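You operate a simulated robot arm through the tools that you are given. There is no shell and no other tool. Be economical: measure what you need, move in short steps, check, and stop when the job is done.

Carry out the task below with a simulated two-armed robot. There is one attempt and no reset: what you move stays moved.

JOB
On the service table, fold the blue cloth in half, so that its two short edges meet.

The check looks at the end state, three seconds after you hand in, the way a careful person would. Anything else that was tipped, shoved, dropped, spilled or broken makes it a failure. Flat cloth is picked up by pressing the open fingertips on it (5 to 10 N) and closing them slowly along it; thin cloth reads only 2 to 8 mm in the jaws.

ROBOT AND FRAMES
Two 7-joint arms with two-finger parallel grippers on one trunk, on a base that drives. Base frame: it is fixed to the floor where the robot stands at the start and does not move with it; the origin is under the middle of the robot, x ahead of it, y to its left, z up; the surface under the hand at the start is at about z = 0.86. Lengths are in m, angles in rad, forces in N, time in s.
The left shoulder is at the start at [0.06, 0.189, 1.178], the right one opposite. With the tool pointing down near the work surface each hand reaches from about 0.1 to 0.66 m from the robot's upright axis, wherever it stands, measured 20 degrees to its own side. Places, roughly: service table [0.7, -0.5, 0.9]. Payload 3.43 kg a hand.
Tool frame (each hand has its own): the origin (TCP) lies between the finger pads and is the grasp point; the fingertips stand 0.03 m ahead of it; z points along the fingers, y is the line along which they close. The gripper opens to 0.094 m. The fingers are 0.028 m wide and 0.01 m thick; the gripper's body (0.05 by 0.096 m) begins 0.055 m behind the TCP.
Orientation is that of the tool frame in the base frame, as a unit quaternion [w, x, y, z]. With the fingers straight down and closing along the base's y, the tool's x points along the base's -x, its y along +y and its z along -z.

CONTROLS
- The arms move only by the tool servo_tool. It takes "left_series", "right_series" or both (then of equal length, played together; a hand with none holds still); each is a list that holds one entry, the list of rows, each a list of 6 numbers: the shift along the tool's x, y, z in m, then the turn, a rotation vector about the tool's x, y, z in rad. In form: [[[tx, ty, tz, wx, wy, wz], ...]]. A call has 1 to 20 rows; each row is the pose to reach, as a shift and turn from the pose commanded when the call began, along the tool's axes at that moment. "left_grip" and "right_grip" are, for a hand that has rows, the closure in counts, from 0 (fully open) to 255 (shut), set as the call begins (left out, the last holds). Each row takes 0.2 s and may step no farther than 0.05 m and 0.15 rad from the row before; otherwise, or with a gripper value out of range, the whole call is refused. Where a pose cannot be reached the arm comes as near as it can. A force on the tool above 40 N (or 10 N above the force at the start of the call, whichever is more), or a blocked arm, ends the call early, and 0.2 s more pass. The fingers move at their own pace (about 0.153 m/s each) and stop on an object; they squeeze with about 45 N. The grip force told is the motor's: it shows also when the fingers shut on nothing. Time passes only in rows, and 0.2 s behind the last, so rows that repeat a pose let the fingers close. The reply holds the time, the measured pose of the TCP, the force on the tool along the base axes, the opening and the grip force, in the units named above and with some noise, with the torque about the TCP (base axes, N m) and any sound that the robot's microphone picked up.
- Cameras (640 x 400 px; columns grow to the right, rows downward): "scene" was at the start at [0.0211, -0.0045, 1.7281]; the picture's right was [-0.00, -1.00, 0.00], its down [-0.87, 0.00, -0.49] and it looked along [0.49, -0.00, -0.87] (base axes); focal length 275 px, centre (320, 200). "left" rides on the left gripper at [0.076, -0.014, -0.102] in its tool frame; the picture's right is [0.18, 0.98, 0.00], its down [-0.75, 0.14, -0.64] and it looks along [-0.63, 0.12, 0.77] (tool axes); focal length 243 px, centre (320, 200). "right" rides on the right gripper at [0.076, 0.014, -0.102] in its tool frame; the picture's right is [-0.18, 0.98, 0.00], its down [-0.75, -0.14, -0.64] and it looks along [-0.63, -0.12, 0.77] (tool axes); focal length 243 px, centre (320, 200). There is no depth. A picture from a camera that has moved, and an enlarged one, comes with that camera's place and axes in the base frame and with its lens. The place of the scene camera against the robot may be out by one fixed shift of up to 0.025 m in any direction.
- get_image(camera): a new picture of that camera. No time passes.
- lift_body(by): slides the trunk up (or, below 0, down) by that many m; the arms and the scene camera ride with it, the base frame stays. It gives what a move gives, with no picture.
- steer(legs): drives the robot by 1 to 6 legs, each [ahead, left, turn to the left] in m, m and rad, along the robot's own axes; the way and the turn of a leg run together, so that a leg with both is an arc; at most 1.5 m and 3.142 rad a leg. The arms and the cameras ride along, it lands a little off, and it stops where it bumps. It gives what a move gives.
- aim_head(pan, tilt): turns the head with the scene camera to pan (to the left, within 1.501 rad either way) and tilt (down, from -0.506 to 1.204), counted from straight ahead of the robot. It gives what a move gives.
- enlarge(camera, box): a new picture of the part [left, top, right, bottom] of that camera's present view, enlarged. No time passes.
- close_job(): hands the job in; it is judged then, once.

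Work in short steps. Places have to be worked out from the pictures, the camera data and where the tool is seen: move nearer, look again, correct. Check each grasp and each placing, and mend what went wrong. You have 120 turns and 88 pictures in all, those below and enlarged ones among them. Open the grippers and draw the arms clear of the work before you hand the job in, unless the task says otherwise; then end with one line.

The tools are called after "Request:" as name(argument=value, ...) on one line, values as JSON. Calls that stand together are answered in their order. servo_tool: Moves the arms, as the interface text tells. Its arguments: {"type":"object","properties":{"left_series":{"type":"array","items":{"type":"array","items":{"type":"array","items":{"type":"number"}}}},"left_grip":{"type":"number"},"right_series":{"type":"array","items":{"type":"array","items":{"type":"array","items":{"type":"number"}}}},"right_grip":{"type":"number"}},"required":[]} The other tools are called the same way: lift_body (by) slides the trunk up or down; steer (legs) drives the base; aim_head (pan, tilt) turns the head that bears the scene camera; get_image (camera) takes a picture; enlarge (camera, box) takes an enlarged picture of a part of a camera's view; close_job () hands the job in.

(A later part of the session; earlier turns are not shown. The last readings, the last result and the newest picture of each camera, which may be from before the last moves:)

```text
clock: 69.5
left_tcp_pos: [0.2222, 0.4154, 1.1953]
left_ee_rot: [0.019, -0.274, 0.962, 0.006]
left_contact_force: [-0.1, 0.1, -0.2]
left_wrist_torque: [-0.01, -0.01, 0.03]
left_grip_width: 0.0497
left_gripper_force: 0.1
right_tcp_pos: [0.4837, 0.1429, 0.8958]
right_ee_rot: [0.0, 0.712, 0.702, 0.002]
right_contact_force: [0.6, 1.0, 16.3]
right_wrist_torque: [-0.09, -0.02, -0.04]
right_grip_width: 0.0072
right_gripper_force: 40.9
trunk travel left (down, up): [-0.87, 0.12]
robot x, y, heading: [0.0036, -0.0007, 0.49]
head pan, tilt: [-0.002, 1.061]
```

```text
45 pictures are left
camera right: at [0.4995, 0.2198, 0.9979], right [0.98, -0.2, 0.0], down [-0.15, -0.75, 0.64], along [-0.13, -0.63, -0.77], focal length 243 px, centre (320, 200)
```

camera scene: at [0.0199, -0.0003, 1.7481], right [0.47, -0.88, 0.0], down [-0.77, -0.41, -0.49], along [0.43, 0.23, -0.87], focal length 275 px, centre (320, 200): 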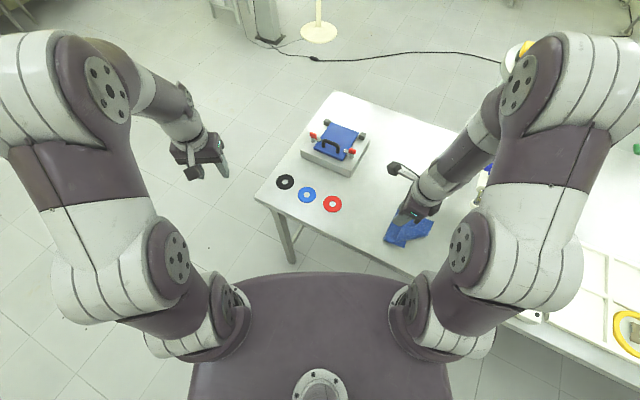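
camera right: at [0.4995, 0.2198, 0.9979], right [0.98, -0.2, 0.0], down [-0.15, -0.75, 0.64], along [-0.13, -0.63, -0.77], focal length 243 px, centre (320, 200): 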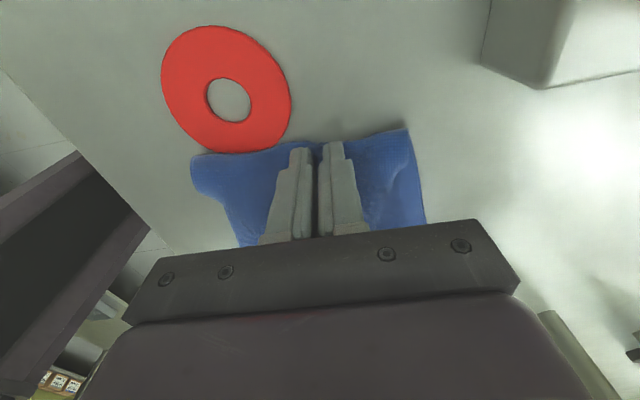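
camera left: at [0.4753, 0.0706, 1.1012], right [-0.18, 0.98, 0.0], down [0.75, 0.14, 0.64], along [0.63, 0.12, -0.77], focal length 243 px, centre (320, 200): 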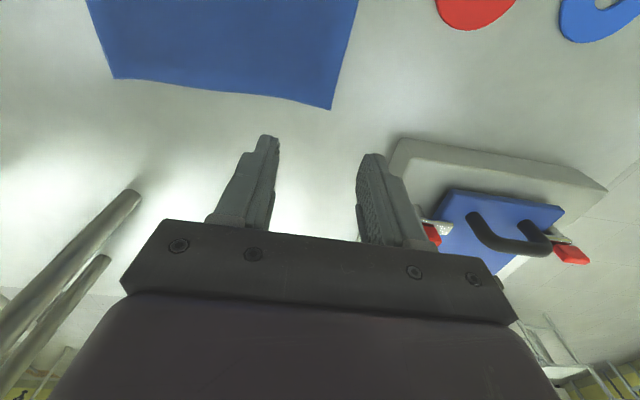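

It reads 7.2 mm, so both layers are held. I lift the fold up and over to the right so both halves hang free.

Request:
servo_tool(right_series=[[[-0.005, 0, -0.02, 0, 0, 0], [-0.012, 0, -0.04, 0, 0, 0], [-0.022, 0, -0.06, 0, 0, 0], [-0.035, 0, -0.08, 0, 0, 0], [-0.05, 0, -0.1, 0, 0, 0], [-0.07, 0, -0.12, 0, 0, 0], [-0.095, 0, -0.13, 0, 0, 0], [-0.12, 0, -0.135, 0, 0, 0], [-0.15, 0, -0.135, 0, 0, 0], [-0.175, 0, -0.135, 0, 0, 0], [-0.175, 0, -0.135, 0, 0, 0]]])

Request:
get_image(camera="right")

Request:
enlarge(camera="scene", box=[320, 140, 460, 260])

```text
clock: 71.9
left_tcp_pos: [0.2229, 0.4167, 1.1953]
left_ee_rot: [0.02, -0.274, 0.961, 0.006]
left_contact_force: [0.2, -1.7, 0.1]
left_wrist_torque: [-0.01, 0.0, 0.04]
left_grip_width: 0.0497
left_gripper_force: 0.1
right_tcp_pos: [0.4833, -0.0305, 1.0297]
right_ee_rot: [0.0, 0.712, 0.702, 0.0]
right_contact_force: [-0.5, 0.1, 0.2]
right_wrist_torque: [0.02, -0.02, -0.02]
right_grip_width: 0.0069
right_gripper_force: 40.4
trunk travel left (down, up): [-0.87, 0.12]
robot x, y, heading: [0.0002, -0.0005, 0.494]
head pan, tilt: [-0.002, 1.061]
```

```text
44 pictures are left
camera right: at [0.4984, 0.0449, 1.1324], right [0.98, -0.2, 0.0], down [-0.15, -0.75, 0.64], along [-0.13, -0.63, -0.77], focal length 243 px, centre (320, 200)
```

right: 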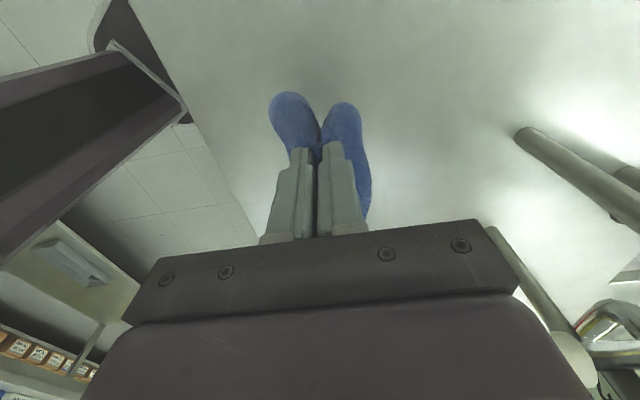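

```text
3.33 times, centred on (390, 200) of scene
camera zoom: at [0.0205, -0.001, 1.7481], right [0.47, -0.88, 0.0], down [-0.77, -0.41, -0.49], along [0.43, 0.23, -0.87], focal length 918 px, centre (87, 200)
```

zoom: 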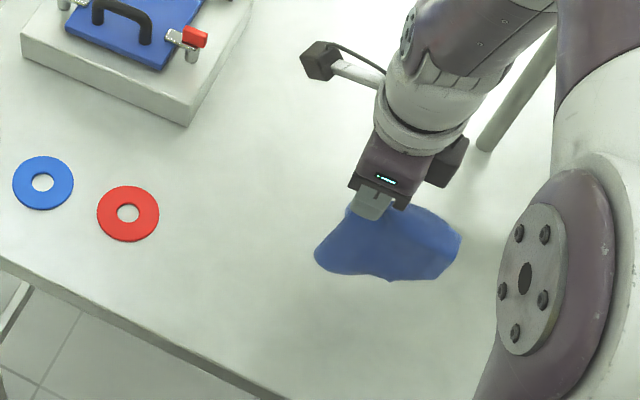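

It hangs free and the rings are untouched. Now I lower it while moving left so the edges touch first and trail, laying it out flat.

Request:
servo_tool(right_series=[[[-0.01, 0, 0.03, 0, 0, 0], [-0.01, 0, 0.05, 0, 0, 0], [0.0, 0, 0.065, 0, 0, 0], [0.015, 0, 0.08, 0, 0, 0], [0.035, 0, 0.095, 0, 0, 0], [0.055, 0, 0.108, 0, 0, 0], [0.075, 0, 0.117, 0, 0, 0], [0.095, 0, 0.122, 0, 0, 0], [0.115, 0, 0.124, 0, 0, 0], [0.132, 0, 0.125, 0, 0, 0], [0.132, 0, 0.128, 0, 0, 0]]])

Request:
get_image(camera="right")

Request:
enlarge(camera="scene", box=[320, 140, 460, 260])

```text
clock: 74.3
left_tcp_pos: [0.2234, 0.4165, 1.1951]
left_ee_rot: [0.019, -0.274, 0.961, 0.008]
left_contact_force: [-0.2, 0.1, 0.9]
left_wrist_torque: [-0.04, -0.03, 0.0]
left_grip_width: 0.0497
left_gripper_force: 0.0
right_tcp_pos: [0.4836, 0.1006, 0.902]
right_ee_rot: [0.0, 0.712, 0.702, 0.001]
right_contact_force: [-0.8, 0.0, 3.0]
right_wrist_torque: [-0.02, 0.02, -0.08]
right_grip_width: 0.0064
right_gripper_force: 40.4
trunk travel left (down, up): [-0.87, 0.12]
robot x, y, heading: [-0.0003, 0.0017, 0.495]
head pan, tilt: [-0.002, 1.061]
```

```text
42 pictures are left
camera right: at [0.4999, 0.1768, 1.005], right [0.98, -0.2, 0.0], down [-0.15, -0.75, 0.64], along [-0.13, -0.63, -0.77], focal length 243 px, centre (320, 200)
```

right: 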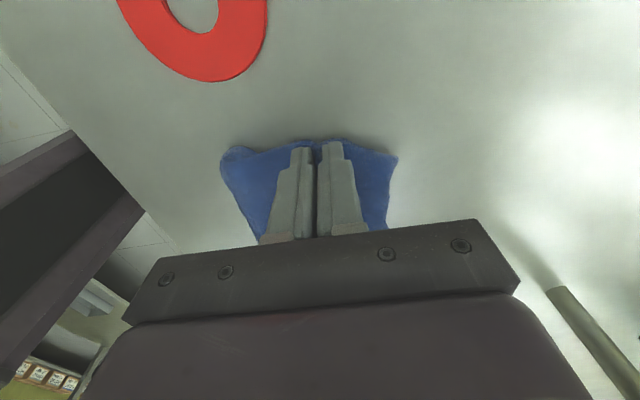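

```text
3.33 times, centred on (390, 200) of scene
camera zoom: at [0.0201, -0.0022, 1.7482], right [0.47, -0.88, 0.0], down [-0.77, -0.41, -0.49], along [0.43, 0.23, -0.87], focal length 918 px, centre (87, 200)
```

zoom: 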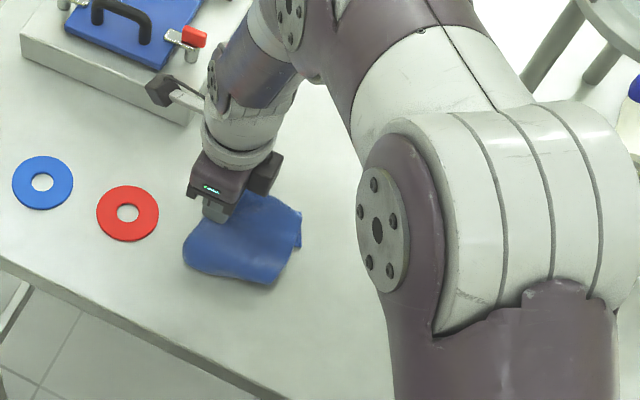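

Now I release, rise straight up and move aside for inspection.

Request:
servo_tool(right_series=[[[0, 0, 0.002, 0, 0, 0], [0, 0, 0.002, 0, 0, 0]]], right_grip=170)

Request:
servo_tool(right_series=[[[0, 0, -0.02, 0, 0, 0], [0, 0, -0.05, 0, 0, 0], [0.02, 0, -0.09, 0, 0, 0], [0.04, 0, -0.12, 0, 0, 0], [0.06, 0, -0.15, 0, 0, 0]]])

Request:
get_image(camera="right")

Request:
enlarge(camera="scene", box=[325, 160, 405, 240])

```text
clock: 74.9
left_tcp_pos: [0.223, 0.4157, 1.1952]
left_ee_rot: [0.019, -0.274, 0.962, 0.008]
left_contact_force: [-0.1, -0.4, -0.5]
left_wrist_torque: [0.03, -0.02, -0.03]
left_grip_width: 0.0497
left_gripper_force: 0.0
right_tcp_pos: [0.4856, 0.1005, 0.901]
right_ee_rot: [0.0, 0.712, 0.702, 0.001]
right_contact_force: [-0.4, 0.5, 2.8]
right_wrist_torque: [-0.03, -0.05, 0.02]
right_grip_width: 0.031
right_gripper_force: 0.1
trunk travel left (down, up): [-0.87, 0.12]
robot x, y, heading: [-0.0013, 0.0004, 0.495]
head pan, tilt: [-0.002, 1.061]
```

```text
clock: 76.1
left_tcp_pos: [0.2226, 0.4164, 1.1935]
left_ee_rot: [0.019, -0.274, 0.961, 0.007]
left_contact_force: [0.9, -0.2, 0.4]
left_wrist_torque: [-0.02, -0.01, 0.01]
left_grip_width: 0.0497
left_gripper_force: 0.0
right_tcp_pos: [0.4858, 0.1602, 1.0507]
right_ee_rot: [0.0, 0.712, 0.702, 0.0]
right_contact_force: [0.2, 0.6, -1.1]
right_wrist_torque: [0.0, 0.0, -0.01]
right_grip_width: 0.0313
right_gripper_force: 0.1
trunk travel left (down, up): [-0.87, 0.12]
robot x, y, heading: [0.0021, 0.0006, 0.496]
head pan, tilt: [-0.002, 1.061]
```

```text
40 pictures are left
camera right: at [0.5017, 0.2362, 1.1529], right [0.98, -0.2, 0.0], down [-0.15, -0.75, 0.64], along [-0.13, -0.63, -0.77], focal length 243 px, centre (320, 200)
```

right: 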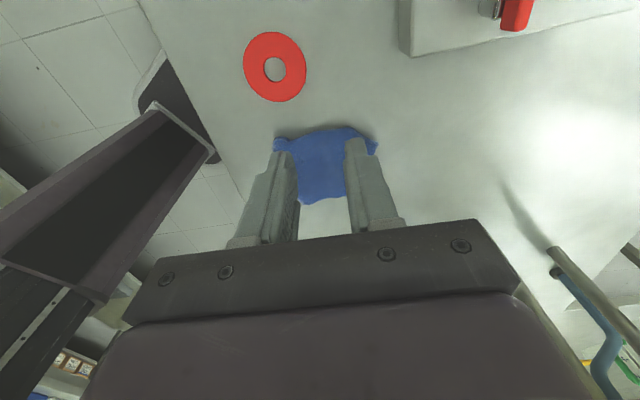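

```text
5.00 times, centred on (365, 200) of scene
camera zoom: at [0.0198, -0.0015, 1.7481], right [0.47, -0.88, 0.0], down [-0.77, -0.41, -0.49], along [0.43, 0.23, -0.87], focal length 1377 px, centre (95, 200)
```

zoom: 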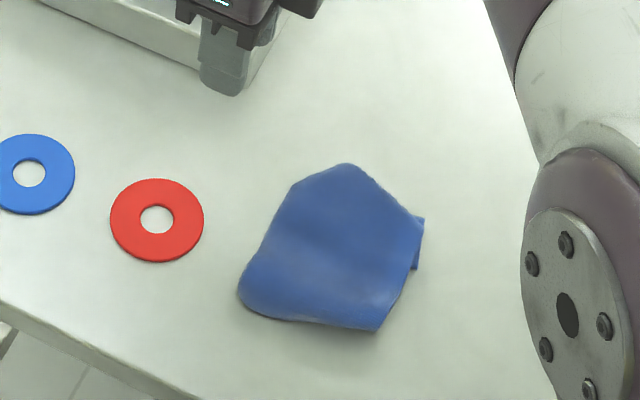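

The sides got tucked under, so this shape needs a proper re-lay. My new plan is to pick a short edge, let the cloth hang open, and lay it with its long axis along x. Then I fold with both hands on the corners toward the robot. First I take a closer look at the bundle's right side.

Request:
servo_tool(right_series=[[[-0.03, 0, -0.01, 0, 0, 0], [-0.06, 0, -0.01, 0, 0, 0], [-0.09, 0, -0.01, 0, 0, 0], [-0.11, 0, -0.01, 0, 0, 0]]], right_grip=100)

Request:
get_image(camera="right")

Request:
enlarge(camera="right", box=[220, 20, 460, 170])

```text
clock: 77.1
left_tcp_pos: [0.2226, 0.4165, 1.1949]
left_ee_rot: [0.019, -0.274, 0.962, 0.006]
left_contact_force: [-0.3, 0.1, -0.3]
left_wrist_torque: [0.01, -0.01, 0.03]
left_grip_width: 0.0497
left_gripper_force: 0.0
right_tcp_pos: [0.4835, 0.0495, 1.0585]
right_ee_rot: [-0.001, 0.712, 0.702, 0.0]
right_contact_force: [-0.4, 0.6, 0.1]
right_wrist_torque: [0.01, 0.0, -0.02]
right_grip_width: 0.0574
right_gripper_force: 0.1
trunk travel left (down, up): [-0.87, 0.12]
robot x, y, heading: [-0.002, 0.0023, 0.496]
head pan, tilt: [-0.002, 1.061]
```

```text
38 pictures are left
camera right: at [0.4995, 0.1253, 1.1619], right [0.98, -0.2, 0.0], down [-0.15, -0.75, 0.64], along [-0.13, -0.63, -0.77], focal length 243 px, centre (320, 200)
```

right: 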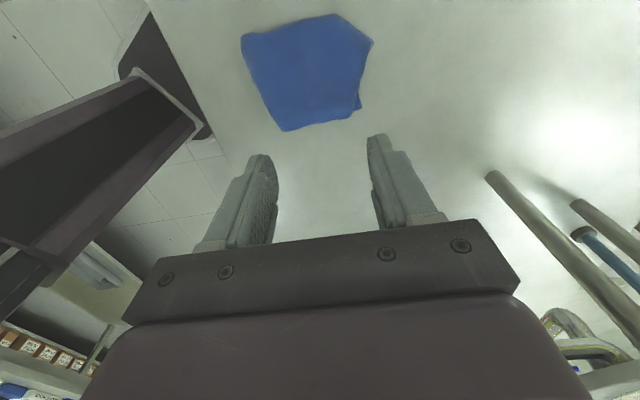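

```text
2.67 times, centred on (340, 95) of right
camera zoom: at [0.4995, 0.1253, 1.1619], right [0.98, -0.2, 0.0], down [-0.15, -0.75, 0.64], along [-0.13, -0.63, -0.77], focal length 647 px, centre (267, 480)
```

zoom: 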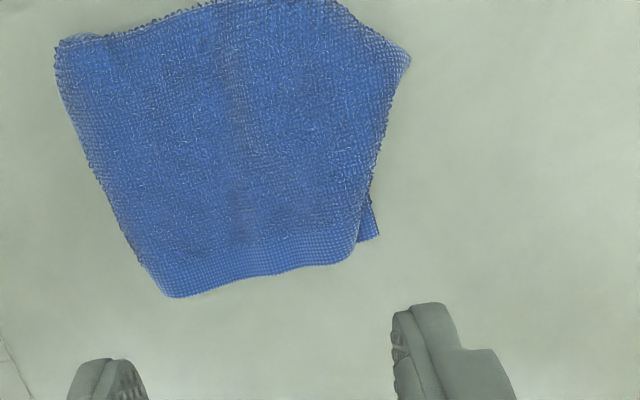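

The hemmed top edge is visible from x≈0.424 to 0.514 at y≈0.005. I'll pinch the hem middle at (0.469, 0.001), taking about 1 cm, and go down to contact.

Request:
servo_tool(right_series=[[[-0.015, -0.005, 0.03, 0, 0, 0], [-0.03, -0.01, 0.06, 0, 0, 0], [-0.0485, -0.0145, 0.1, 0, 0, 0], [-0.0485, -0.0145, 0.135, 0, 0, 0], [-0.0485, -0.0145, 0.155, 0, 0, 0], [-0.0485, -0.0145, 0.162, 0, 0, 0], [-0.0485, -0.0145, 0.1635, 0, 0, 0]]], right_grip=165)

Request:
get_image(camera="right")

```text
clock: 78.7
left_tcp_pos: [0.2221, 0.4165, 1.1947]
left_ee_rot: [0.019, -0.274, 0.962, 0.006]
left_contact_force: [-0.5, -0.2, -0.6]
left_wrist_torque: [0.0, 0.02, 0.01]
left_grip_width: 0.0498
left_gripper_force: 0.0
right_tcp_pos: [0.4692, 0.0019, 0.8972]
right_ee_rot: [0.001, 0.712, 0.702, 0.002]
right_contact_force: [1.4, -0.1, 7.5]
right_wrist_torque: [0.07, -0.05, 0.0]
right_grip_width: 0.0333
right_gripper_force: 0.0
trunk travel left (down, up): [-0.87, 0.12]
robot x, y, heading: [-0.0007, 0.001, 0.495]
head pan, tilt: [-0.002, 1.061]
```

```text
36 pictures are left
camera right: at [0.4841, 0.0786, 0.9992], right [0.98, -0.2, 0.0], down [-0.15, -0.75, 0.64], along [-0.12, -0.63, -0.77], focal length 243 px, centre (320, 200)
```

right: 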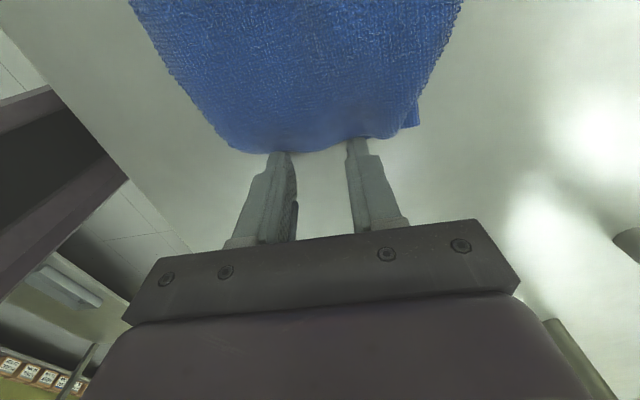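

Contact is 7.5 N on the hem. I close in steps.

Request:
servo_tool(right_series=[[[0, 0, 0, 0, 0, 0]]], right_grip=190)

Request:
servo_tool(right_series=[[[0, 0, 0, 0, 0, 0]]], right_grip=215)

Request:
servo_tool(right_series=[[[0, 0, 0, 0, 0, 0], [0, 0, 0, 0, 0, 0]]], right_grip=255)

```text
clock: 79.1
left_tcp_pos: [0.2218, 0.4166, 1.195]
left_ee_rot: [0.019, -0.274, 0.961, 0.007]
left_contact_force: [0.4, 0.4, 0.5]
left_wrist_torque: [0.01, -0.01, 0.03]
left_grip_width: 0.0497
left_gripper_force: 0.0
right_tcp_pos: [0.4694, 0.0029, 0.8966]
right_ee_rot: [0.0, 0.712, 0.702, 0.002]
right_contact_force: [-0.2, 0.4, 7.5]
right_wrist_torque: [0.08, -0.07, 0.0]
right_grip_width: 0.0235
right_gripper_force: 0.1
trunk travel left (down, up): [-0.87, 0.12]
robot x, y, heading: [0.0003, -0.0006, 0.488]
head pan, tilt: [-0.002, 1.061]
```

```text
clock: 79.5
left_tcp_pos: [0.222, 0.4163, 1.1955]
left_ee_rot: [0.019, -0.274, 0.961, 0.007]
left_contact_force: [-0.7, 0.0, -0.2]
left_wrist_torque: [-0.01, 0.03, -0.04]
left_grip_width: 0.0496
left_gripper_force: 0.1
right_tcp_pos: [0.4683, 0.0034, 0.8964]
right_ee_rot: [0.001, 0.712, 0.702, 0.001]
right_contact_force: [-0.9, 0.2, 7.1]
right_wrist_torque: [0.1, -0.06, -0.01]
right_grip_width: 0.0145
right_gripper_force: 0.0
trunk travel left (down, up): [-0.87, 0.12]
robot x, y, heading: [-0.0039, 0.0002, 0.493]
head pan, tilt: [-0.002, 1.061]
```

```text
clock: 80.1
left_tcp_pos: [0.2232, 0.4159, 1.1952]
left_ee_rot: [0.019, -0.274, 0.961, 0.007]
left_contact_force: [0.2, 0.9, -0.4]
left_wrist_torque: [-0.04, -0.03, -0.03]
left_grip_width: 0.0497
left_gripper_force: 0.1
right_tcp_pos: [0.4676, 0.0027, 0.8968]
right_ee_rot: [0.001, 0.712, 0.702, 0.002]
right_contact_force: [-0.1, -1.4, 7.6]
right_wrist_torque: [0.07, -0.09, -0.03]
right_grip_width: 0.0053
right_gripper_force: 39.3
trunk travel left (down, up): [-0.87, 0.12]
robot x, y, heading: [0.004, -0.0039, 0.497]
head pan, tilt: [-0.002, 1.061]
```

It reads 5.3 mm. I lift it straight up about 0.24 m so it hangs, and check.

Request:
servo_tool(right_series=[[[0, 0, -0.03, 0, 0, 0], [0, 0, -0.06, 0, 0, 0], [0.01, 0, -0.1, 0, 0, 0], [0.02, 0, -0.14, 0, 0, 0], [0.03, 0, -0.18, 0, 0, 0], [0.03, 0, -0.215, 0, 0, 0], [0.03, 0, -0.24, 0, 0, 0], [0.03, 0, -0.24, 0, 0, 0]]])

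Request:
enlarge(camera="scene", box=[310, 120, 470, 260])

```text
clock: 81.9
left_tcp_pos: [0.2233, 0.4168, 1.1942]
left_ee_rot: [0.019, -0.274, 0.961, 0.007]
left_contact_force: [0.2, -0.1, -0.4]
left_wrist_torque: [-0.01, 0.01, 0.01]
left_grip_width: 0.0497
left_gripper_force: 0.1
right_tcp_pos: [0.4677, 0.0326, 1.137]
right_ee_rot: [0.0, 0.712, 0.702, 0.0]
right_contact_force: [-0.1, 0.9, -0.4]
right_wrist_torque: [0.0, -0.07, -0.03]
right_grip_width: 0.005
right_gripper_force: 39.8
trunk travel left (down, up): [-0.87, 0.12]
robot x, y, heading: [0.0029, -0.0017, 0.492]
head pan, tilt: [-0.002, 1.061]
```

```text
2.86 times, centred on (390, 190) of scene
camera zoom: at [0.0209, -0.0015, 1.7481], right [0.47, -0.88, 0.0], down [-0.77, -0.41, -0.49], along [0.43, 0.23, -0.87], focal length 787 px, centre (120, 229)
```

zoom: 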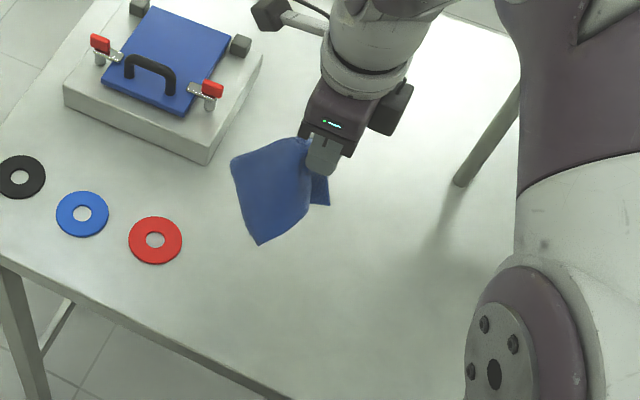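

It hangs by one short edge like an open sheet. I carry it left and a bit higher, then turn the robot back to straight ahead.

Request:
servo_tool(right_series=[[[0.02, -0.01, -0.02, 0, 0, 0], [0.05, -0.02, -0.03, 0, 0, 0], [0.08, -0.03, -0.04, 0, 0, 0], [0.11, -0.045, -0.04, 0, 0, 0], [0.14, -0.055, -0.04, 0, 0, 0], [0.17, -0.065, -0.04, 0, 0, 0]]])

Request:
steer(legs=[[0, 0, -0.495]])

Request:
get_image(camera="scene")

```text
clock: 83.3
left_tcp_pos: [0.2229, 0.4186, 1.1941]
left_ee_rot: [0.018, -0.274, 0.962, 0.006]
left_contact_force: [0.0, -0.6, -0.2]
left_wrist_torque: [-0.02, 0.02, -0.01]
left_grip_width: 0.0499
left_gripper_force: 0.0
right_tcp_pos: [0.4071, 0.2065, 1.1758]
right_ee_rot: [-0.001, 0.712, 0.702, -0.001]
right_contact_force: [0.8, -1.1, -0.4]
right_wrist_torque: [-0.01, 0.0, 0.02]
right_grip_width: 0.005
right_gripper_force: 39.8
trunk travel left (down, up): [-0.87, 0.12]
robot x, y, heading: [0.0026, -0.0005, 0.491]
head pan, tilt: [-0.002, 1.061]
```

```text
clock: 85.1
left_tcp_pos: [0.3936, 0.263, 1.1954]
left_ee_rot: [0.02, -0.031, 0.999, 0.002]
left_contact_force: [-0.6, 0.9, 0.0]
left_wrist_torque: [0.02, 0.0, 0.0]
left_grip_width: 0.0497
left_gripper_force: 0.0
right_tcp_pos: [0.4556, -0.0123, 1.1771]
right_ee_rot: [0.0, 0.862, 0.508, 0.001]
right_contact_force: [0.7, 0.2, -0.1]
right_wrist_torque: [-0.03, -0.02, 0.07]
right_grip_width: 0.0048
right_gripper_force: 38.7
trunk travel left (down, up): [-0.87, 0.12]
robot x, y, heading: [0.0008, 0.0027, 0.005]
head pan, tilt: [-0.002, 1.061]
```

```text
34 pictures are left
camera scene: at [0.0212, -0.0041, 1.7481], right [0.0, -1.0, 0.0], down [-0.87, 0.0, -0.49], along [0.49, 0.0, -0.87], focal length 275 px, centre (320, 200)
```

scene: 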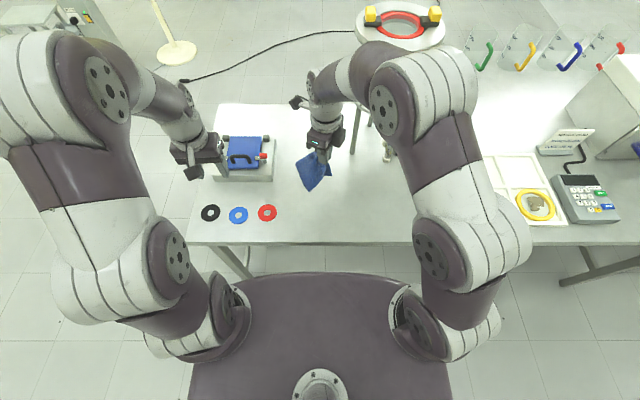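

The robot is straight again and the cloth is in front of it. I turn the hand back to its native yaw and carry the cloth to about (0.56, 0.03).

Request:
servo_tool(right_series=[[[0.006, 0.005, 0, 0, 0, -0.14], [0.012, 0.01, 0, 0, 0, -0.28], [0.018, 0.015, 0, 0, 0, -0.42], [0.024, 0.02, 0, 0, 0, -0.56], [0.03, 0.025, 0, 0, 0, -0.7], [0.036, 0.03, 0, 0, 0, -0.84], [0.042, 0.035, 0, 0, 0, -0.98], [0.048, 0.04, 0, 0, 0, -1.12], [0.054, 0.045, 0, 0, 0, -1.26], [0.06, 0.05, 0, 0, 0, -1.4], [0.066, 0.055, 0, 0, 0, -1.54], [0.072, 0.06, 0, 0, 0, -1.68], [0.078, 0.065, 0, 0, 0, -1.82], [0.084, 0.068, 0, 0, 0, -1.95], [0.0876, 0.0715, 0, 0, 0, -2.07], [0.0876, 0.0715, 0, 0, 0, -2.07]]])

Request:
enlarge(camera="scene", box=[220, 100, 400, 250])

Request:
get_image(camera="left")

```text
clock: 88.5
left_tcp_pos: [0.393, 0.2624, 1.193]
left_ee_rot: [0.02, -0.031, 0.999, 0.002]
left_contact_force: [0.1, 0.5, 0.0]
left_wrist_torque: [-0.01, 0.02, -0.03]
left_grip_width: 0.0499
left_gripper_force: 0.0
right_tcp_pos: [0.5239, 0.0137, 1.149]
right_ee_rot: [0.002, 0.002, 1.0, 0.001]
right_contact_force: [-0.4, -0.4, -0.2]
right_wrist_torque: [0.0, 0.01, -0.11]
right_grip_width: 0.0037
right_gripper_force: 38.4
right hand out of reach, approached as far as the arm can: row 8, 9, 10, 11, 12, 13, 14, 15, 16
trunk travel left (down, up): [-0.87, 0.12]
robot x, y, heading: [-0.0004, -0.0016, 0.001]
head pan, tilt: [-0.002, 1.061]
```

```text
2.67 times, centred on (310, 175) of scene
camera zoom: at [0.0212, -0.0045, 1.7481], right [0.0, -1.0, 0.0], down [-0.87, 0.0, -0.49], along [0.49, 0.0, -0.87], focal length 734 px, centre (347, 267)
```

zoom: 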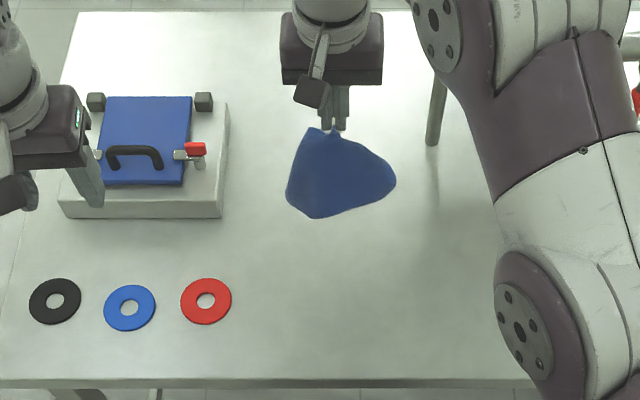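

```text
32 pictures are left
camera left: at [0.3131, 0.2404, 1.2931], right [-0.25, 0.97, 0.0], down [0.72, 0.19, 0.67], along [0.65, 0.16, -0.74], focal length 243 px, centre (320, 200)
```

left: 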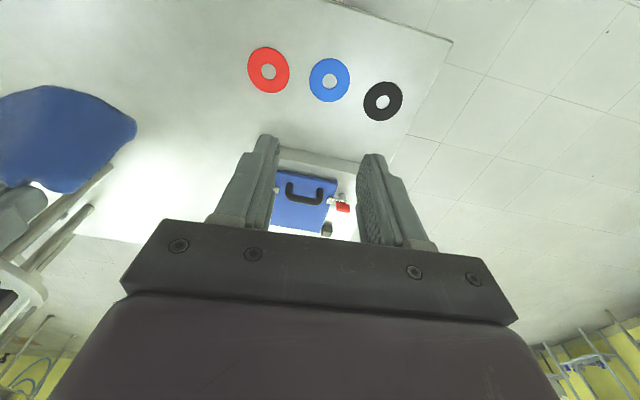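

The cloth hangs about 0.18 m, so it is a single open sheet. I swing it forward, lower until the bottom touches, then lay it toward the robot, ending with the held edge near x≈0.40.

Request:
servo_tool(right_series=[[[-0.03, 0.003, 0.02, 0, 0, 0], [-0.05, 0.006, 0.055, 0, 0, 0], [-0.07, 0.01, 0.08, 0, 0, 0], [-0.076, 0.016, 0.095, 0, 0, 0], [-0.06, 0.016, 0.11, 0, 0, 0], [-0.04, 0.016, 0.13, 0, 0, 0], [-0.015, 0.016, 0.152, 0, 0, 0], [0.01, 0.016, 0.175, 0, 0, 0], [0.035, 0.016, 0.195, 0, 0, 0], [0.06, 0.016, 0.213, 0, 0, 0], [0.085, 0.016, 0.228, 0, 0, 0], [0.105, 0.016, 0.238, 0, 0, 0], [0.12, 0.016, 0.244, 0, 0, 0]]])

Request:
enlarge(camera="scene", box=[240, 130, 400, 260])

Request:
get_image(camera="right")

```text
clock: 91.3
left_tcp_pos: [0.393, 0.2619, 1.1949]
left_ee_rot: [0.019, -0.031, 0.999, 0.003]
left_contact_force: [0.8, 0.7, 1.1]
left_wrist_torque: [0.03, -0.01, -0.02]
left_grip_width: 0.0499
left_gripper_force: 0.1
right_tcp_pos: [0.4039, 0.0313, 0.9073]
right_ee_rot: [0.001, 0.004, 1.0, 0.0]
right_contact_force: [1.1, -0.7, 6.1]
right_wrist_torque: [0.06, 0.01, -0.11]
right_grip_width: 0.0034
right_gripper_force: 38.5
right hand out of reach, approached as far as the arm can: row 1, 2, 3, 4, 5
trunk travel left (down, up): [-0.87, 0.12]
robot x, y, heading: [-0.0012, 0.0008, -0.004]
head pan, tilt: [-0.002, 1.061]
```

```text
3.08 times, centred on (320, 195) of scene
camera zoom: at [0.0203, -0.0044, 1.7482], right [0.0, -1.0, 0.0], down [-0.87, 0.0, -0.49], along [0.49, 0.0, -0.87], focal length 847 px, centre (320, 215)
```

zoom: 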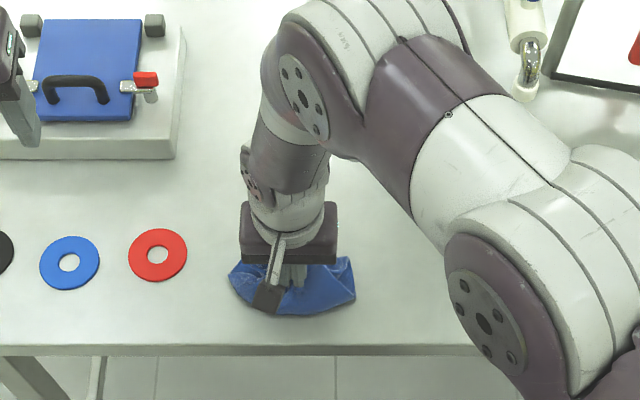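

```text
30 pictures are left
camera right: at [0.3288, 0.0459, 1.0083], right [0.19, 0.98, 0.0], down [0.75, -0.15, 0.64], along [0.63, -0.12, -0.77], focal length 243 px, centre (320, 200)
```

right: 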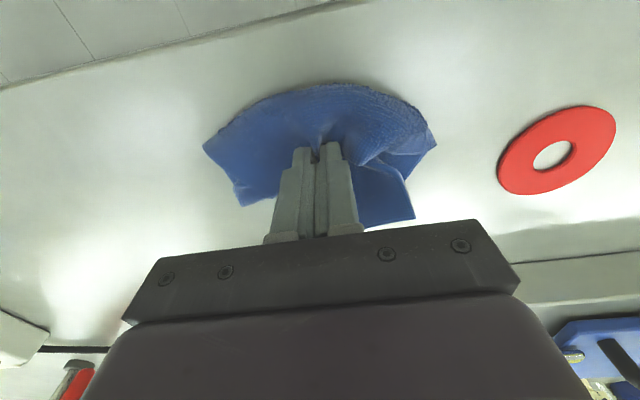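

It laid down bunched because the far reach failed while high. I lift it again, go forward at lower height to x≈0.56, touch down there, and drag back low so it trails out flat.

Request:
servo_tool(right_series=[[[0, 0, -0.04, 0, 0, 0], [0, 0, -0.08, 0, 0, 0], [0, 0, -0.12, 0, 0, 0], [-0.04, 0, -0.13, 0, 0, 0], [-0.08, 0, -0.13, 0, 0, 0], [-0.12, 0, -0.13, 0, 0, 0], [-0.16, 0, -0.125, 0, 0, 0], [-0.18, 0, -0.115, 0, 0, 0], [-0.18, 0, -0.115, 0, 0, 0]]])

Request:
enlarge(camera="scene", box=[240, 110, 400, 250])

Request:
get_image(camera="right")

```text
clock: 93.3
left_tcp_pos: [0.3923, 0.2611, 1.1952]
left_ee_rot: [0.02, -0.033, 0.999, 0.002]
left_contact_force: [0.4, 0.5, 0.0]
left_wrist_torque: [-0.01, -0.02, -0.01]
left_grip_width: 0.0496
left_gripper_force: 0.1
right_tcp_pos: [0.5728, 0.0309, 1.0247]
right_ee_rot: [0.0, 0.004, 1.0, 0.0]
right_contact_force: [0.1, -0.3, -0.6]
right_wrist_torque: [-0.02, -0.02, -0.08]
right_grip_width: 0.0033
right_gripper_force: 38.6
right hand out of reach, approached as far as the arm can: row 8, 9
trunk travel left (down, up): [-0.87, 0.12]
robot x, y, heading: [-0.0011, -0.0014, 0.003]
head pan, tilt: [-0.002, 1.061]
```

```text
2.86 times, centred on (320, 180) of scene
camera zoom: at [0.0197, -0.0044, 1.7481], right [0.0, -1.0, 0.0], down [-0.87, 0.0, -0.49], along [0.49, 0.0, -0.87], focal length 787 px, centre (320, 257)
```

zoom: 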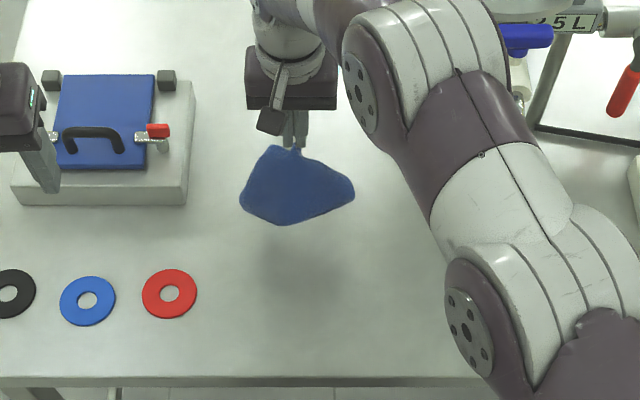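

```text
28 pictures are left
camera right: at [0.4971, 0.0446, 1.1276], right [0.19, 0.98, 0.0], down [0.75, -0.15, 0.64], along [0.63, -0.12, -0.77], focal length 243 px, centre (320, 200)
```

right: 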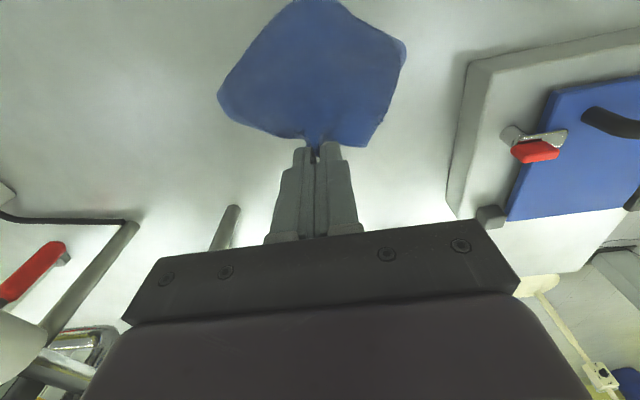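

The sheet juts from the pinch toward the robot, so it must be laid by moving forward. I bring it back to x≈0.45, lower, and drag forward low to x≈0.61.

Request:
servo_tool(right_series=[[[0.04, 0, -0.02, 0, 0, 0], [0.08, 0, -0.03, 0, 0, 0], [0.11, 0, -0.03, 0, 0, 0], [0.12, 0, 0.0, 0, 0, 0], [0.12, 0, 0.035, 0, 0, 0], [0.105, 0, 0.065, 0, 0, 0], [0.08, 0, 0.085, 0, 0, 0], [0.055, 0, 0.1, 0, 0, 0], [0.03, 0, 0.112, 0, 0, 0], [0.0, 0, 0.119, 0, 0, 0], [-0.03, 0, 0.121, 0, 0, 0], [-0.042, 0, 0.122, 0, 0, 0], [-0.042, 0, 0.122, 0, 0, 0]]])

Request:
enlarge(camera="scene", box=[240, 110, 400, 250])

```text
clock: 96.1
left_tcp_pos: [0.3933, 0.2615, 1.1936]
left_ee_rot: [0.02, -0.031, 0.999, 0.003]
left_contact_force: [0.2, -0.3, -0.2]
left_wrist_torque: [0.03, 0.02, 0.01]
left_grip_width: 0.0497
left_gripper_force: 0.0
right_tcp_pos: [0.582, 0.0165, 0.9142]
right_ee_rot: [0.001, 0.004, 1.0, 0.0]
right_contact_force: [0.7, 0.2, 0.4]
right_wrist_torque: [0.01, 0.03, -0.06]
right_grip_width: 0.0035
right_gripper_force: 38.0
right hand out of reach, approached as far as the arm can: row 11, 12, 13
trunk travel left (down, up): [-0.87, 0.12]
robot x, y, heading: [-0.0029, 0.0019, 0.001]
head pan, tilt: [-0.002, 1.061]
```

```text
2.86 times, centred on (320, 180) of scene
camera zoom: at [0.0217, -0.0043, 1.7481], right [0.0, -1.0, 0.0], down [-0.87, 0.0, -0.49], along [0.49, 0.0, -0.87], focal length 787 px, centre (320, 257)
```

zoom: 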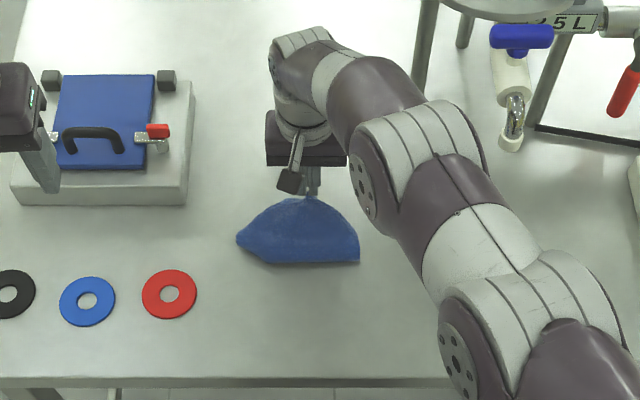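

The bundle looks folded double and nearly full width, with its near edge straight. I set it down, release, rise and inspect with the hand camera.

Request:
servo_tool(right_series=[[[0.002, 0, 0.008, 0, 0, 0], [0.003, 0, 0.014, 0, 0, 0], [0.003, 0, 0.014, 0, 0, 0]]])

Request:
servo_tool(right_series=[[[0, 0, 0, 0, 0, 0], [0, 0, 0, 0, 0, 0], [0, 0, -0.03, 0, 0, 0], [0, 0, -0.06, 0, 0, 0], [0.03, 0, -0.09, 0, 0, 0], [0.06, 0, -0.12, 0, 0, 0], [0.09, 0, -0.15, 0, 0, 0], [0.12, 0, -0.17, 0, 0, 0]]], right_grip=150)

Request:
get_image(camera="right")

Request:
enlarge(camera="scene", box=[270, 150, 370, 230])

```text
clock: 96.9
left_tcp_pos: [0.3932, 0.2625, 1.1953]
left_ee_rot: [0.02, -0.031, 0.999, 0.002]
left_contact_force: [-0.2, -0.3, -0.7]
left_wrist_torque: [0.01, -0.04, -0.01]
left_grip_width: 0.05
left_gripper_force: 0.0
right_tcp_pos: [0.5779, 0.0155, 0.9013]
right_ee_rot: [0.001, 0.004, 1.0, 0.0]
right_contact_force: [0.6, 0.0, 1.6]
right_wrist_torque: [0.01, 0.03, -0.06]
right_grip_width: 0.0035
right_gripper_force: 38.0
trunk travel left (down, up): [-0.87, 0.12]
robot x, y, heading: [-0.0011, -0.0037, 0.002]
head pan, tilt: [-0.002, 1.061]
```

```text
clock: 98.7
left_tcp_pos: [0.3922, 0.2609, 1.1943]
left_ee_rot: [0.021, -0.032, 0.999, 0.002]
left_contact_force: [-0.4, -0.3, 0.3]
left_wrist_torque: [-0.04, 0.03, 0.0]
left_grip_width: 0.0497
left_gripper_force: 0.1
right_tcp_pos: [0.4539, 0.0171, 1.0699]
right_ee_rot: [0.001, 0.004, 1.0, 0.0]
right_contact_force: [0.1, 0.6, 0.1]
right_wrist_torque: [0.04, 0.01, -0.01]
right_grip_width: 0.0385
right_gripper_force: 0.1
trunk travel left (down, up): [-0.87, 0.12]
robot x, y, heading: [-0.0002, -0.001, -0.001]
head pan, tilt: [-0.002, 1.061]
```

```text
26 pictures are left
camera right: at [0.3787, 0.0308, 1.1726], right [0.19, 0.98, 0.0], down [0.75, -0.15, 0.64], along [0.63, -0.12, -0.77], focal length 243 px, centre (320, 200)
```

right: 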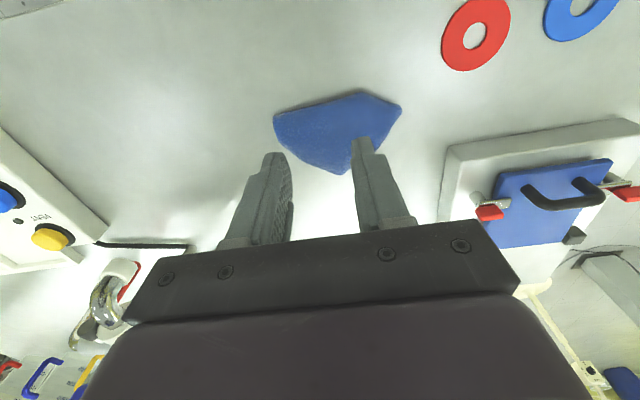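

```text
5.00 times, centred on (320, 190) of scene
camera zoom: at [0.0189, -0.0044, 1.7481], right [0.0, -1.0, 0.0], down [-0.87, 0.0, -0.49], along [0.49, 0.0, -0.87], focal length 1377 px, centre (320, 250)
```

zoom: 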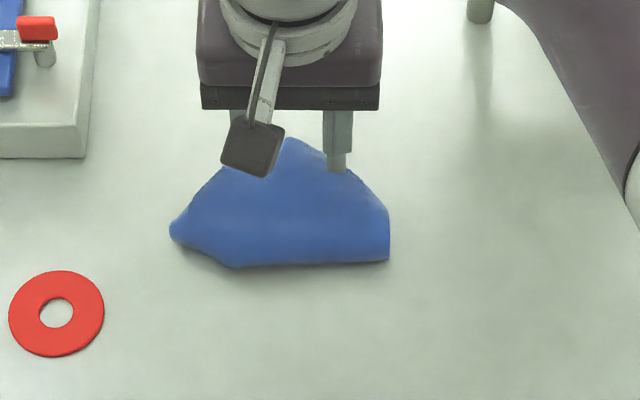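

The near edge is the fold (full width, about x 0.475–0.5, y −0.056 to 0.106) and the loose edges are tucked at the far side. I'll pinch both ends of the fold, one hand each, to lift it taut so both halves hang straight, then lay it down. First I hover with both hands.

Request:
servo_tool(left_series=[[[-0.01, -0.02, 0.03, 0, 0.005, 0.008], [-0.022, -0.042, 0.06, 0, 0.01, 0.016], [-0.034, -0.064, 0.09, 0, 0.015, 0.023], [-0.046, -0.086, 0.12, 0.002, 0.02, 0.031], [-0.06, -0.108, 0.15, 0.002, 0.025, 0.039], [-0.072, -0.13, 0.18, 0.003, 0.03, 0.047], [-0.085, -0.15, 0.212, 0.003, 0.035, 0.054], [-0.098, -0.171, 0.24, 0.004, 0.04, 0.062]]], right_series=[[[-0.005, -0.012, 0.01, 0, 0, 0], [-0.01, -0.024, 0.02, 0, 0, 0], [-0.015, -0.036, 0.035, 0, 0, 0], [-0.02, -0.048, 0.05, 0, 0, 0], [-0.024, -0.057, 0.07, 0, 0, 0], [-0.028, -0.057, 0.09, 0, 0, 0], [-0.028, -0.057, 0.105, 0, 0, 0], [-0.028, -0.057, 0.12, 0, 0, 0]]], left_grip=165, right_grip=165)

Request:
get_image(camera="left")

Request:
get_image(camera="right")

```text
clock: 100.5
left_tcp_pos: [0.5111, 0.0988, 0.9561]
left_ee_rot: [0.0, 0.0, 1.0, 0.0]
left_contact_force: [-0.4, 0.2, -0.3]
left_wrist_torque: [0.05, 0.05, -0.01]
left_grip_width: 0.033
left_gripper_force: 0.0
right_tcp_pos: [0.4864, -0.0411, 0.9501]
right_ee_rot: [0.0, 0.004, 1.0, 0.001]
right_contact_force: [0.1, -0.2, -0.1]
right_wrist_torque: [-0.01, -0.01, -0.03]
right_grip_width: 0.0332
right_gripper_force: 0.0
trunk travel left (down, up): [-0.87, 0.12]
robot x, y, heading: [0.0004, 0.0018, 0.001]
head pan, tilt: [-0.002, 1.061]
```

```text
24 pictures are left
camera left: at [0.4342, 0.0821, 1.0581], right [-0.19, 0.98, 0.0], down [0.75, 0.14, 0.64], along [0.63, 0.12, -0.77], focal length 243 px, centre (320, 200)
```

left: 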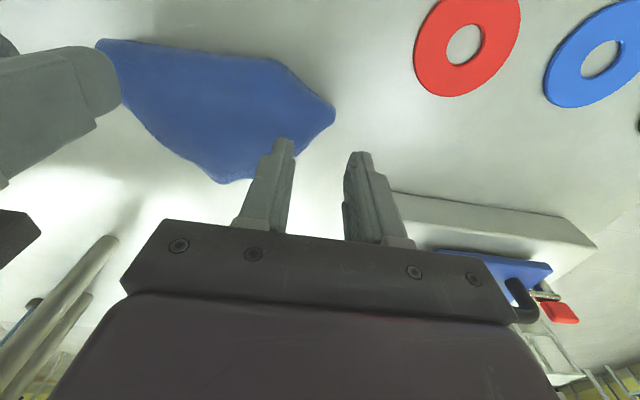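

```text
23 pictures are left
camera right: at [0.4107, -0.0261, 1.0516], right [0.19, 0.98, 0.0], down [0.75, -0.15, 0.64], along [0.63, -0.12, -0.77], focal length 243 px, centre (320, 200)
```

right: 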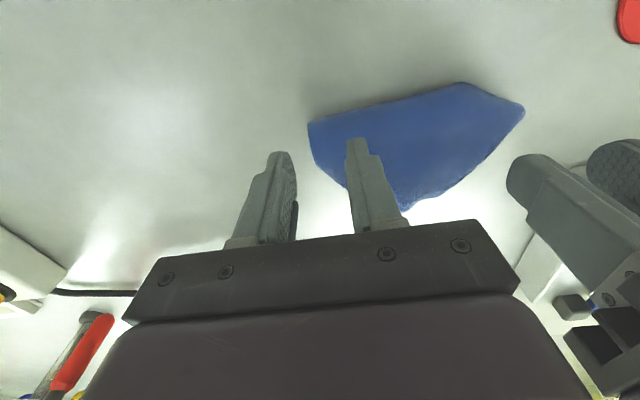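

Fold ends found: right corner (0.481, −0.048), bend (0.475, 0.061), left tip (0.50, 0.106). I move both hands over their pinch spots and down near contact.

Request:
servo_tool(left_series=[[[0.007, -0.006, 0.02, 0, 0, 0], [0.014, -0.013, 0.04, 0, 0, 0], [0.014, -0.013, 0.05, 0, 0, 0], [0.014, -0.013, 0.056, 0, 0, 0], [0.014, -0.013, 0.059, 0, 0, 0], [0.014, -0.013, 0.059, 0, 0, 0]]], right_series=[[[-0.001, 0.006, 0.02, 0, 0, 0], [-0.002, 0.012, 0.035, 0, 0, 0], [-0.002, 0.012, 0.045, 0, 0, 0], [-0.002, 0.012, 0.05, 0, 0, 0], [-0.002, 0.012, 0.053, 0, 0, 0], [-0.002, 0.012, 0.053, 0, 0, 0]]])

```text
clock: 101.9
left_tcp_pos: [0.4983, 0.085, 0.8987]
left_ee_rot: [0.0, 0.0, 1.0, 0.0]
left_contact_force: [0.3, -0.9, 4.9]
left_wrist_torque: [-0.13, 0.04, -0.01]
left_grip_width: 0.0337
left_gripper_force: 0.2
right_tcp_pos: [0.4858, -0.0289, 0.898]
right_ee_rot: [0.0, 0.004, 1.0, 0.0]
right_contact_force: [-0.9, -0.2, 1.3]
right_wrist_torque: [0.04, -0.01, 0.03]
right_grip_width: 0.0332
right_gripper_force: 0.1
trunk travel left (down, up): [-0.87, 0.12]
robot x, y, heading: [0.0006, -0.0045, -0.004]
head pan, tilt: [-0.002, 1.061]
```

Contact is light, so I press a little more with both (left 1.5 mm, right 3 mm) and begin closing.

Request:
servo_tool(left_series=[[[0, 0, 0.0015, 0, 0, 0], [0, 0, 0.0015, 0, 0, 0]]], right_series=[[[0, 0, 0.003, 0, 0, 0], [0, 0, 0.003, 0, 0, 0]]])

Request:
servo_tool(left_series=[[[0, 0, 0, 0, 0, 0]]], right_series=[[[0, 0, 0, 0, 0, 0]]], left_grip=190, right_grip=190)

Request:
servo_tool(left_series=[[[0, 0, 0, 0, 0, 0]]], right_series=[[[0, 0, 0, 0, 0, 0]]], left_grip=215, right_grip=215)

Request:
servo_tool(left_series=[[[0, 0, 0, 0, 0, 0], [0, 0, 0, 0, 0, 0]]], right_series=[[[0, 0, 0, 0, 0, 0], [0, 0, 0, 0, 0, 0]]], left_grip=255, right_grip=255)

```text
clock: 102.5
left_tcp_pos: [0.4967, 0.0863, 0.8983]
left_ee_rot: [0.0, -0.001, 1.0, 0.001]
left_contact_force: [1.3, -1.0, 7.0]
left_wrist_torque: [-0.18, -0.03, 0.04]
left_grip_width: 0.0336
left_gripper_force: 0.7
right_tcp_pos: [0.4871, -0.0276, 0.8952]
right_ee_rot: [0.001, 0.003, 1.0, 0.001]
right_contact_force: [0.1, 1.0, 9.9]
right_wrist_torque: [0.15, -0.03, 0.02]
right_grip_width: 0.0331
right_gripper_force: 0.1
trunk travel left (down, up): [-0.87, 0.12]
robot x, y, heading: [-0.0036, 0.0043, 0.005]
head pan, tilt: [-0.002, 1.061]
```

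```text
clock: 102.9
left_tcp_pos: [0.4967, 0.0857, 0.898]
left_ee_rot: [0.0, -0.001, 1.0, 0.0]
left_contact_force: [-1.3, 0.1, 2.4]
left_wrist_torque: [-0.07, 0.03, -0.01]
left_grip_width: 0.0239
left_gripper_force: 0.1
right_tcp_pos: [0.4882, -0.0281, 0.8948]
right_ee_rot: [0.002, 0.003, 1.0, 0.001]
right_contact_force: [1.4, 0.3, 11.0]
right_wrist_torque: [0.15, -0.12, 0.02]
right_grip_width: 0.0245
right_gripper_force: 0.3
trunk travel left (down, up): [-0.87, 0.12]
robot x, y, heading: [-0.0013, -0.005, 0.002]
head pan, tilt: [-0.002, 1.061]
```

```text
clock: 103.3
left_tcp_pos: [0.4962, 0.085, 0.8974]
left_ee_rot: [0.0, -0.001, 1.0, 0.001]
left_contact_force: [-0.5, 0.0, 1.6]
left_wrist_torque: [0.01, 0.0, 0.01]
left_grip_width: 0.0146
left_gripper_force: 0.2
right_tcp_pos: [0.4869, -0.0293, 0.8954]
right_ee_rot: [0.002, 0.003, 1.0, 0.0]
right_contact_force: [1.0, 0.9, 13.7]
right_wrist_torque: [0.17, -0.06, 0.02]
right_grip_width: 0.015
right_gripper_force: 0.2
trunk travel left (down, up): [-0.87, 0.12]
robot x, y, heading: [-0.0003, 0.004, 0.003]
head pan, tilt: [-0.002, 1.061]
```

```text
clock: 103.9
left_tcp_pos: [0.4958, 0.0859, 0.8979]
left_ee_rot: [0.0, -0.001, 1.0, 0.001]
left_contact_force: [-0.5, -4.3, 2.1]
left_wrist_torque: [-0.12, -0.01, -0.03]
left_grip_width: 0.003
left_gripper_force: 38.0
right_tcp_pos: [0.4869, -0.0281, 0.8953]
right_ee_rot: [0.002, 0.003, 1.0, 0.0]
right_contact_force: [0.2, 4.8, 14.3]
right_wrist_torque: [0.22, -0.1, 0.01]
right_grip_width: 0.0055
right_gripper_force: 40.0
trunk travel left (down, up): [-0.87, 0.12]
robot x, y, heading: [0.0006, 0.0013, 0.0]
head pan, tilt: [-0.002, 1.061]
```

Left reads 3.0 mm, right 5.5 mm, with slight tension between the hands. I lift both together 0.16 m and look.

Request:
servo_tool(left_series=[[[0, 0, -0.03, 0, 0, 0], [0, 0, -0.06, 0, 0, 0], [0, 0, -0.09, 0, 0, 0], [0, 0, -0.12, 0, 0, 0], [0, 0, -0.15, 0, 0, 0], [0, 0, -0.16, 0, 0, 0], [0, 0, -0.16, 0, 0, 0]]], right_series=[[[0, 0, -0.03, 0, 0, 0], [0, 0, -0.06, 0, 0, 0], [0, 0, -0.09, 0, 0, 0], [0, 0, -0.12, 0, 0, 0], [0, 0, -0.15, 0, 0, 0], [0, 0, -0.16, 0, 0, 0], [0, 0, -0.16, 0, 0, 0]]])

Request:
enlarge(camera="scene", box=[240, 120, 400, 240])

Request:
get_image(camera="left")

```text
clock: 105.5
left_tcp_pos: [0.4977, 0.0858, 1.0574]
left_ee_rot: [0.0, -0.001, 1.0, 0.0]
left_contact_force: [0.6, -0.6, 0.1]
left_wrist_torque: [0.0, 0.01, -0.03]
left_grip_width: 0.003
left_gripper_force: 37.5
right_tcp_pos: [0.4868, -0.029, 1.0534]
right_ee_rot: [0.0, 0.003, 1.0, 0.0]
right_contact_force: [0.0, 0.5, -0.4]
right_wrist_torque: [-0.01, 0.0, 0.01]
right_grip_width: 0.0055
right_gripper_force: 39.6
trunk travel left (down, up): [-0.87, 0.12]
robot x, y, heading: [-0.0024, 0.0023, 0.005]
head pan, tilt: [-0.002, 1.061]
```

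```text
3.33 times, centred on (320, 180) of scene
camera zoom: at [0.0216, -0.0044, 1.7481], right [0.0, -1.0, 0.0], down [-0.87, 0.0, -0.49], along [0.49, 0.0, -0.87], focal length 918 px, centre (320, 267)
```

zoom: 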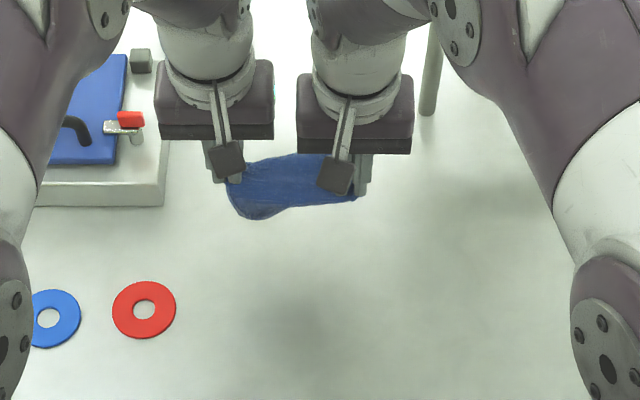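

```text
21 pictures are left
camera left: at [0.421, 0.0696, 1.1598], right [-0.19, 0.98, 0.0], down [0.75, 0.14, 0.64], along [0.63, 0.12, -0.77], focal length 243 px, centre (320, 200)
```

left: 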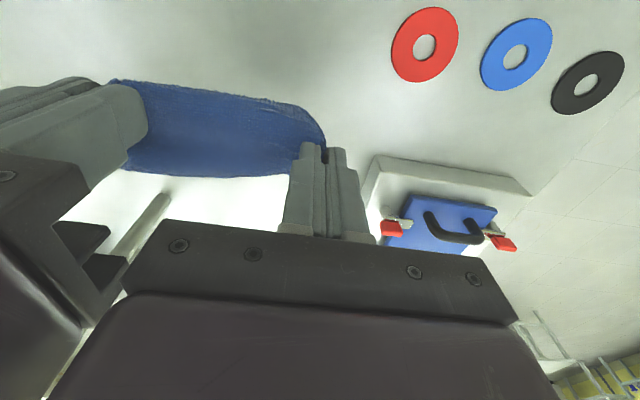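

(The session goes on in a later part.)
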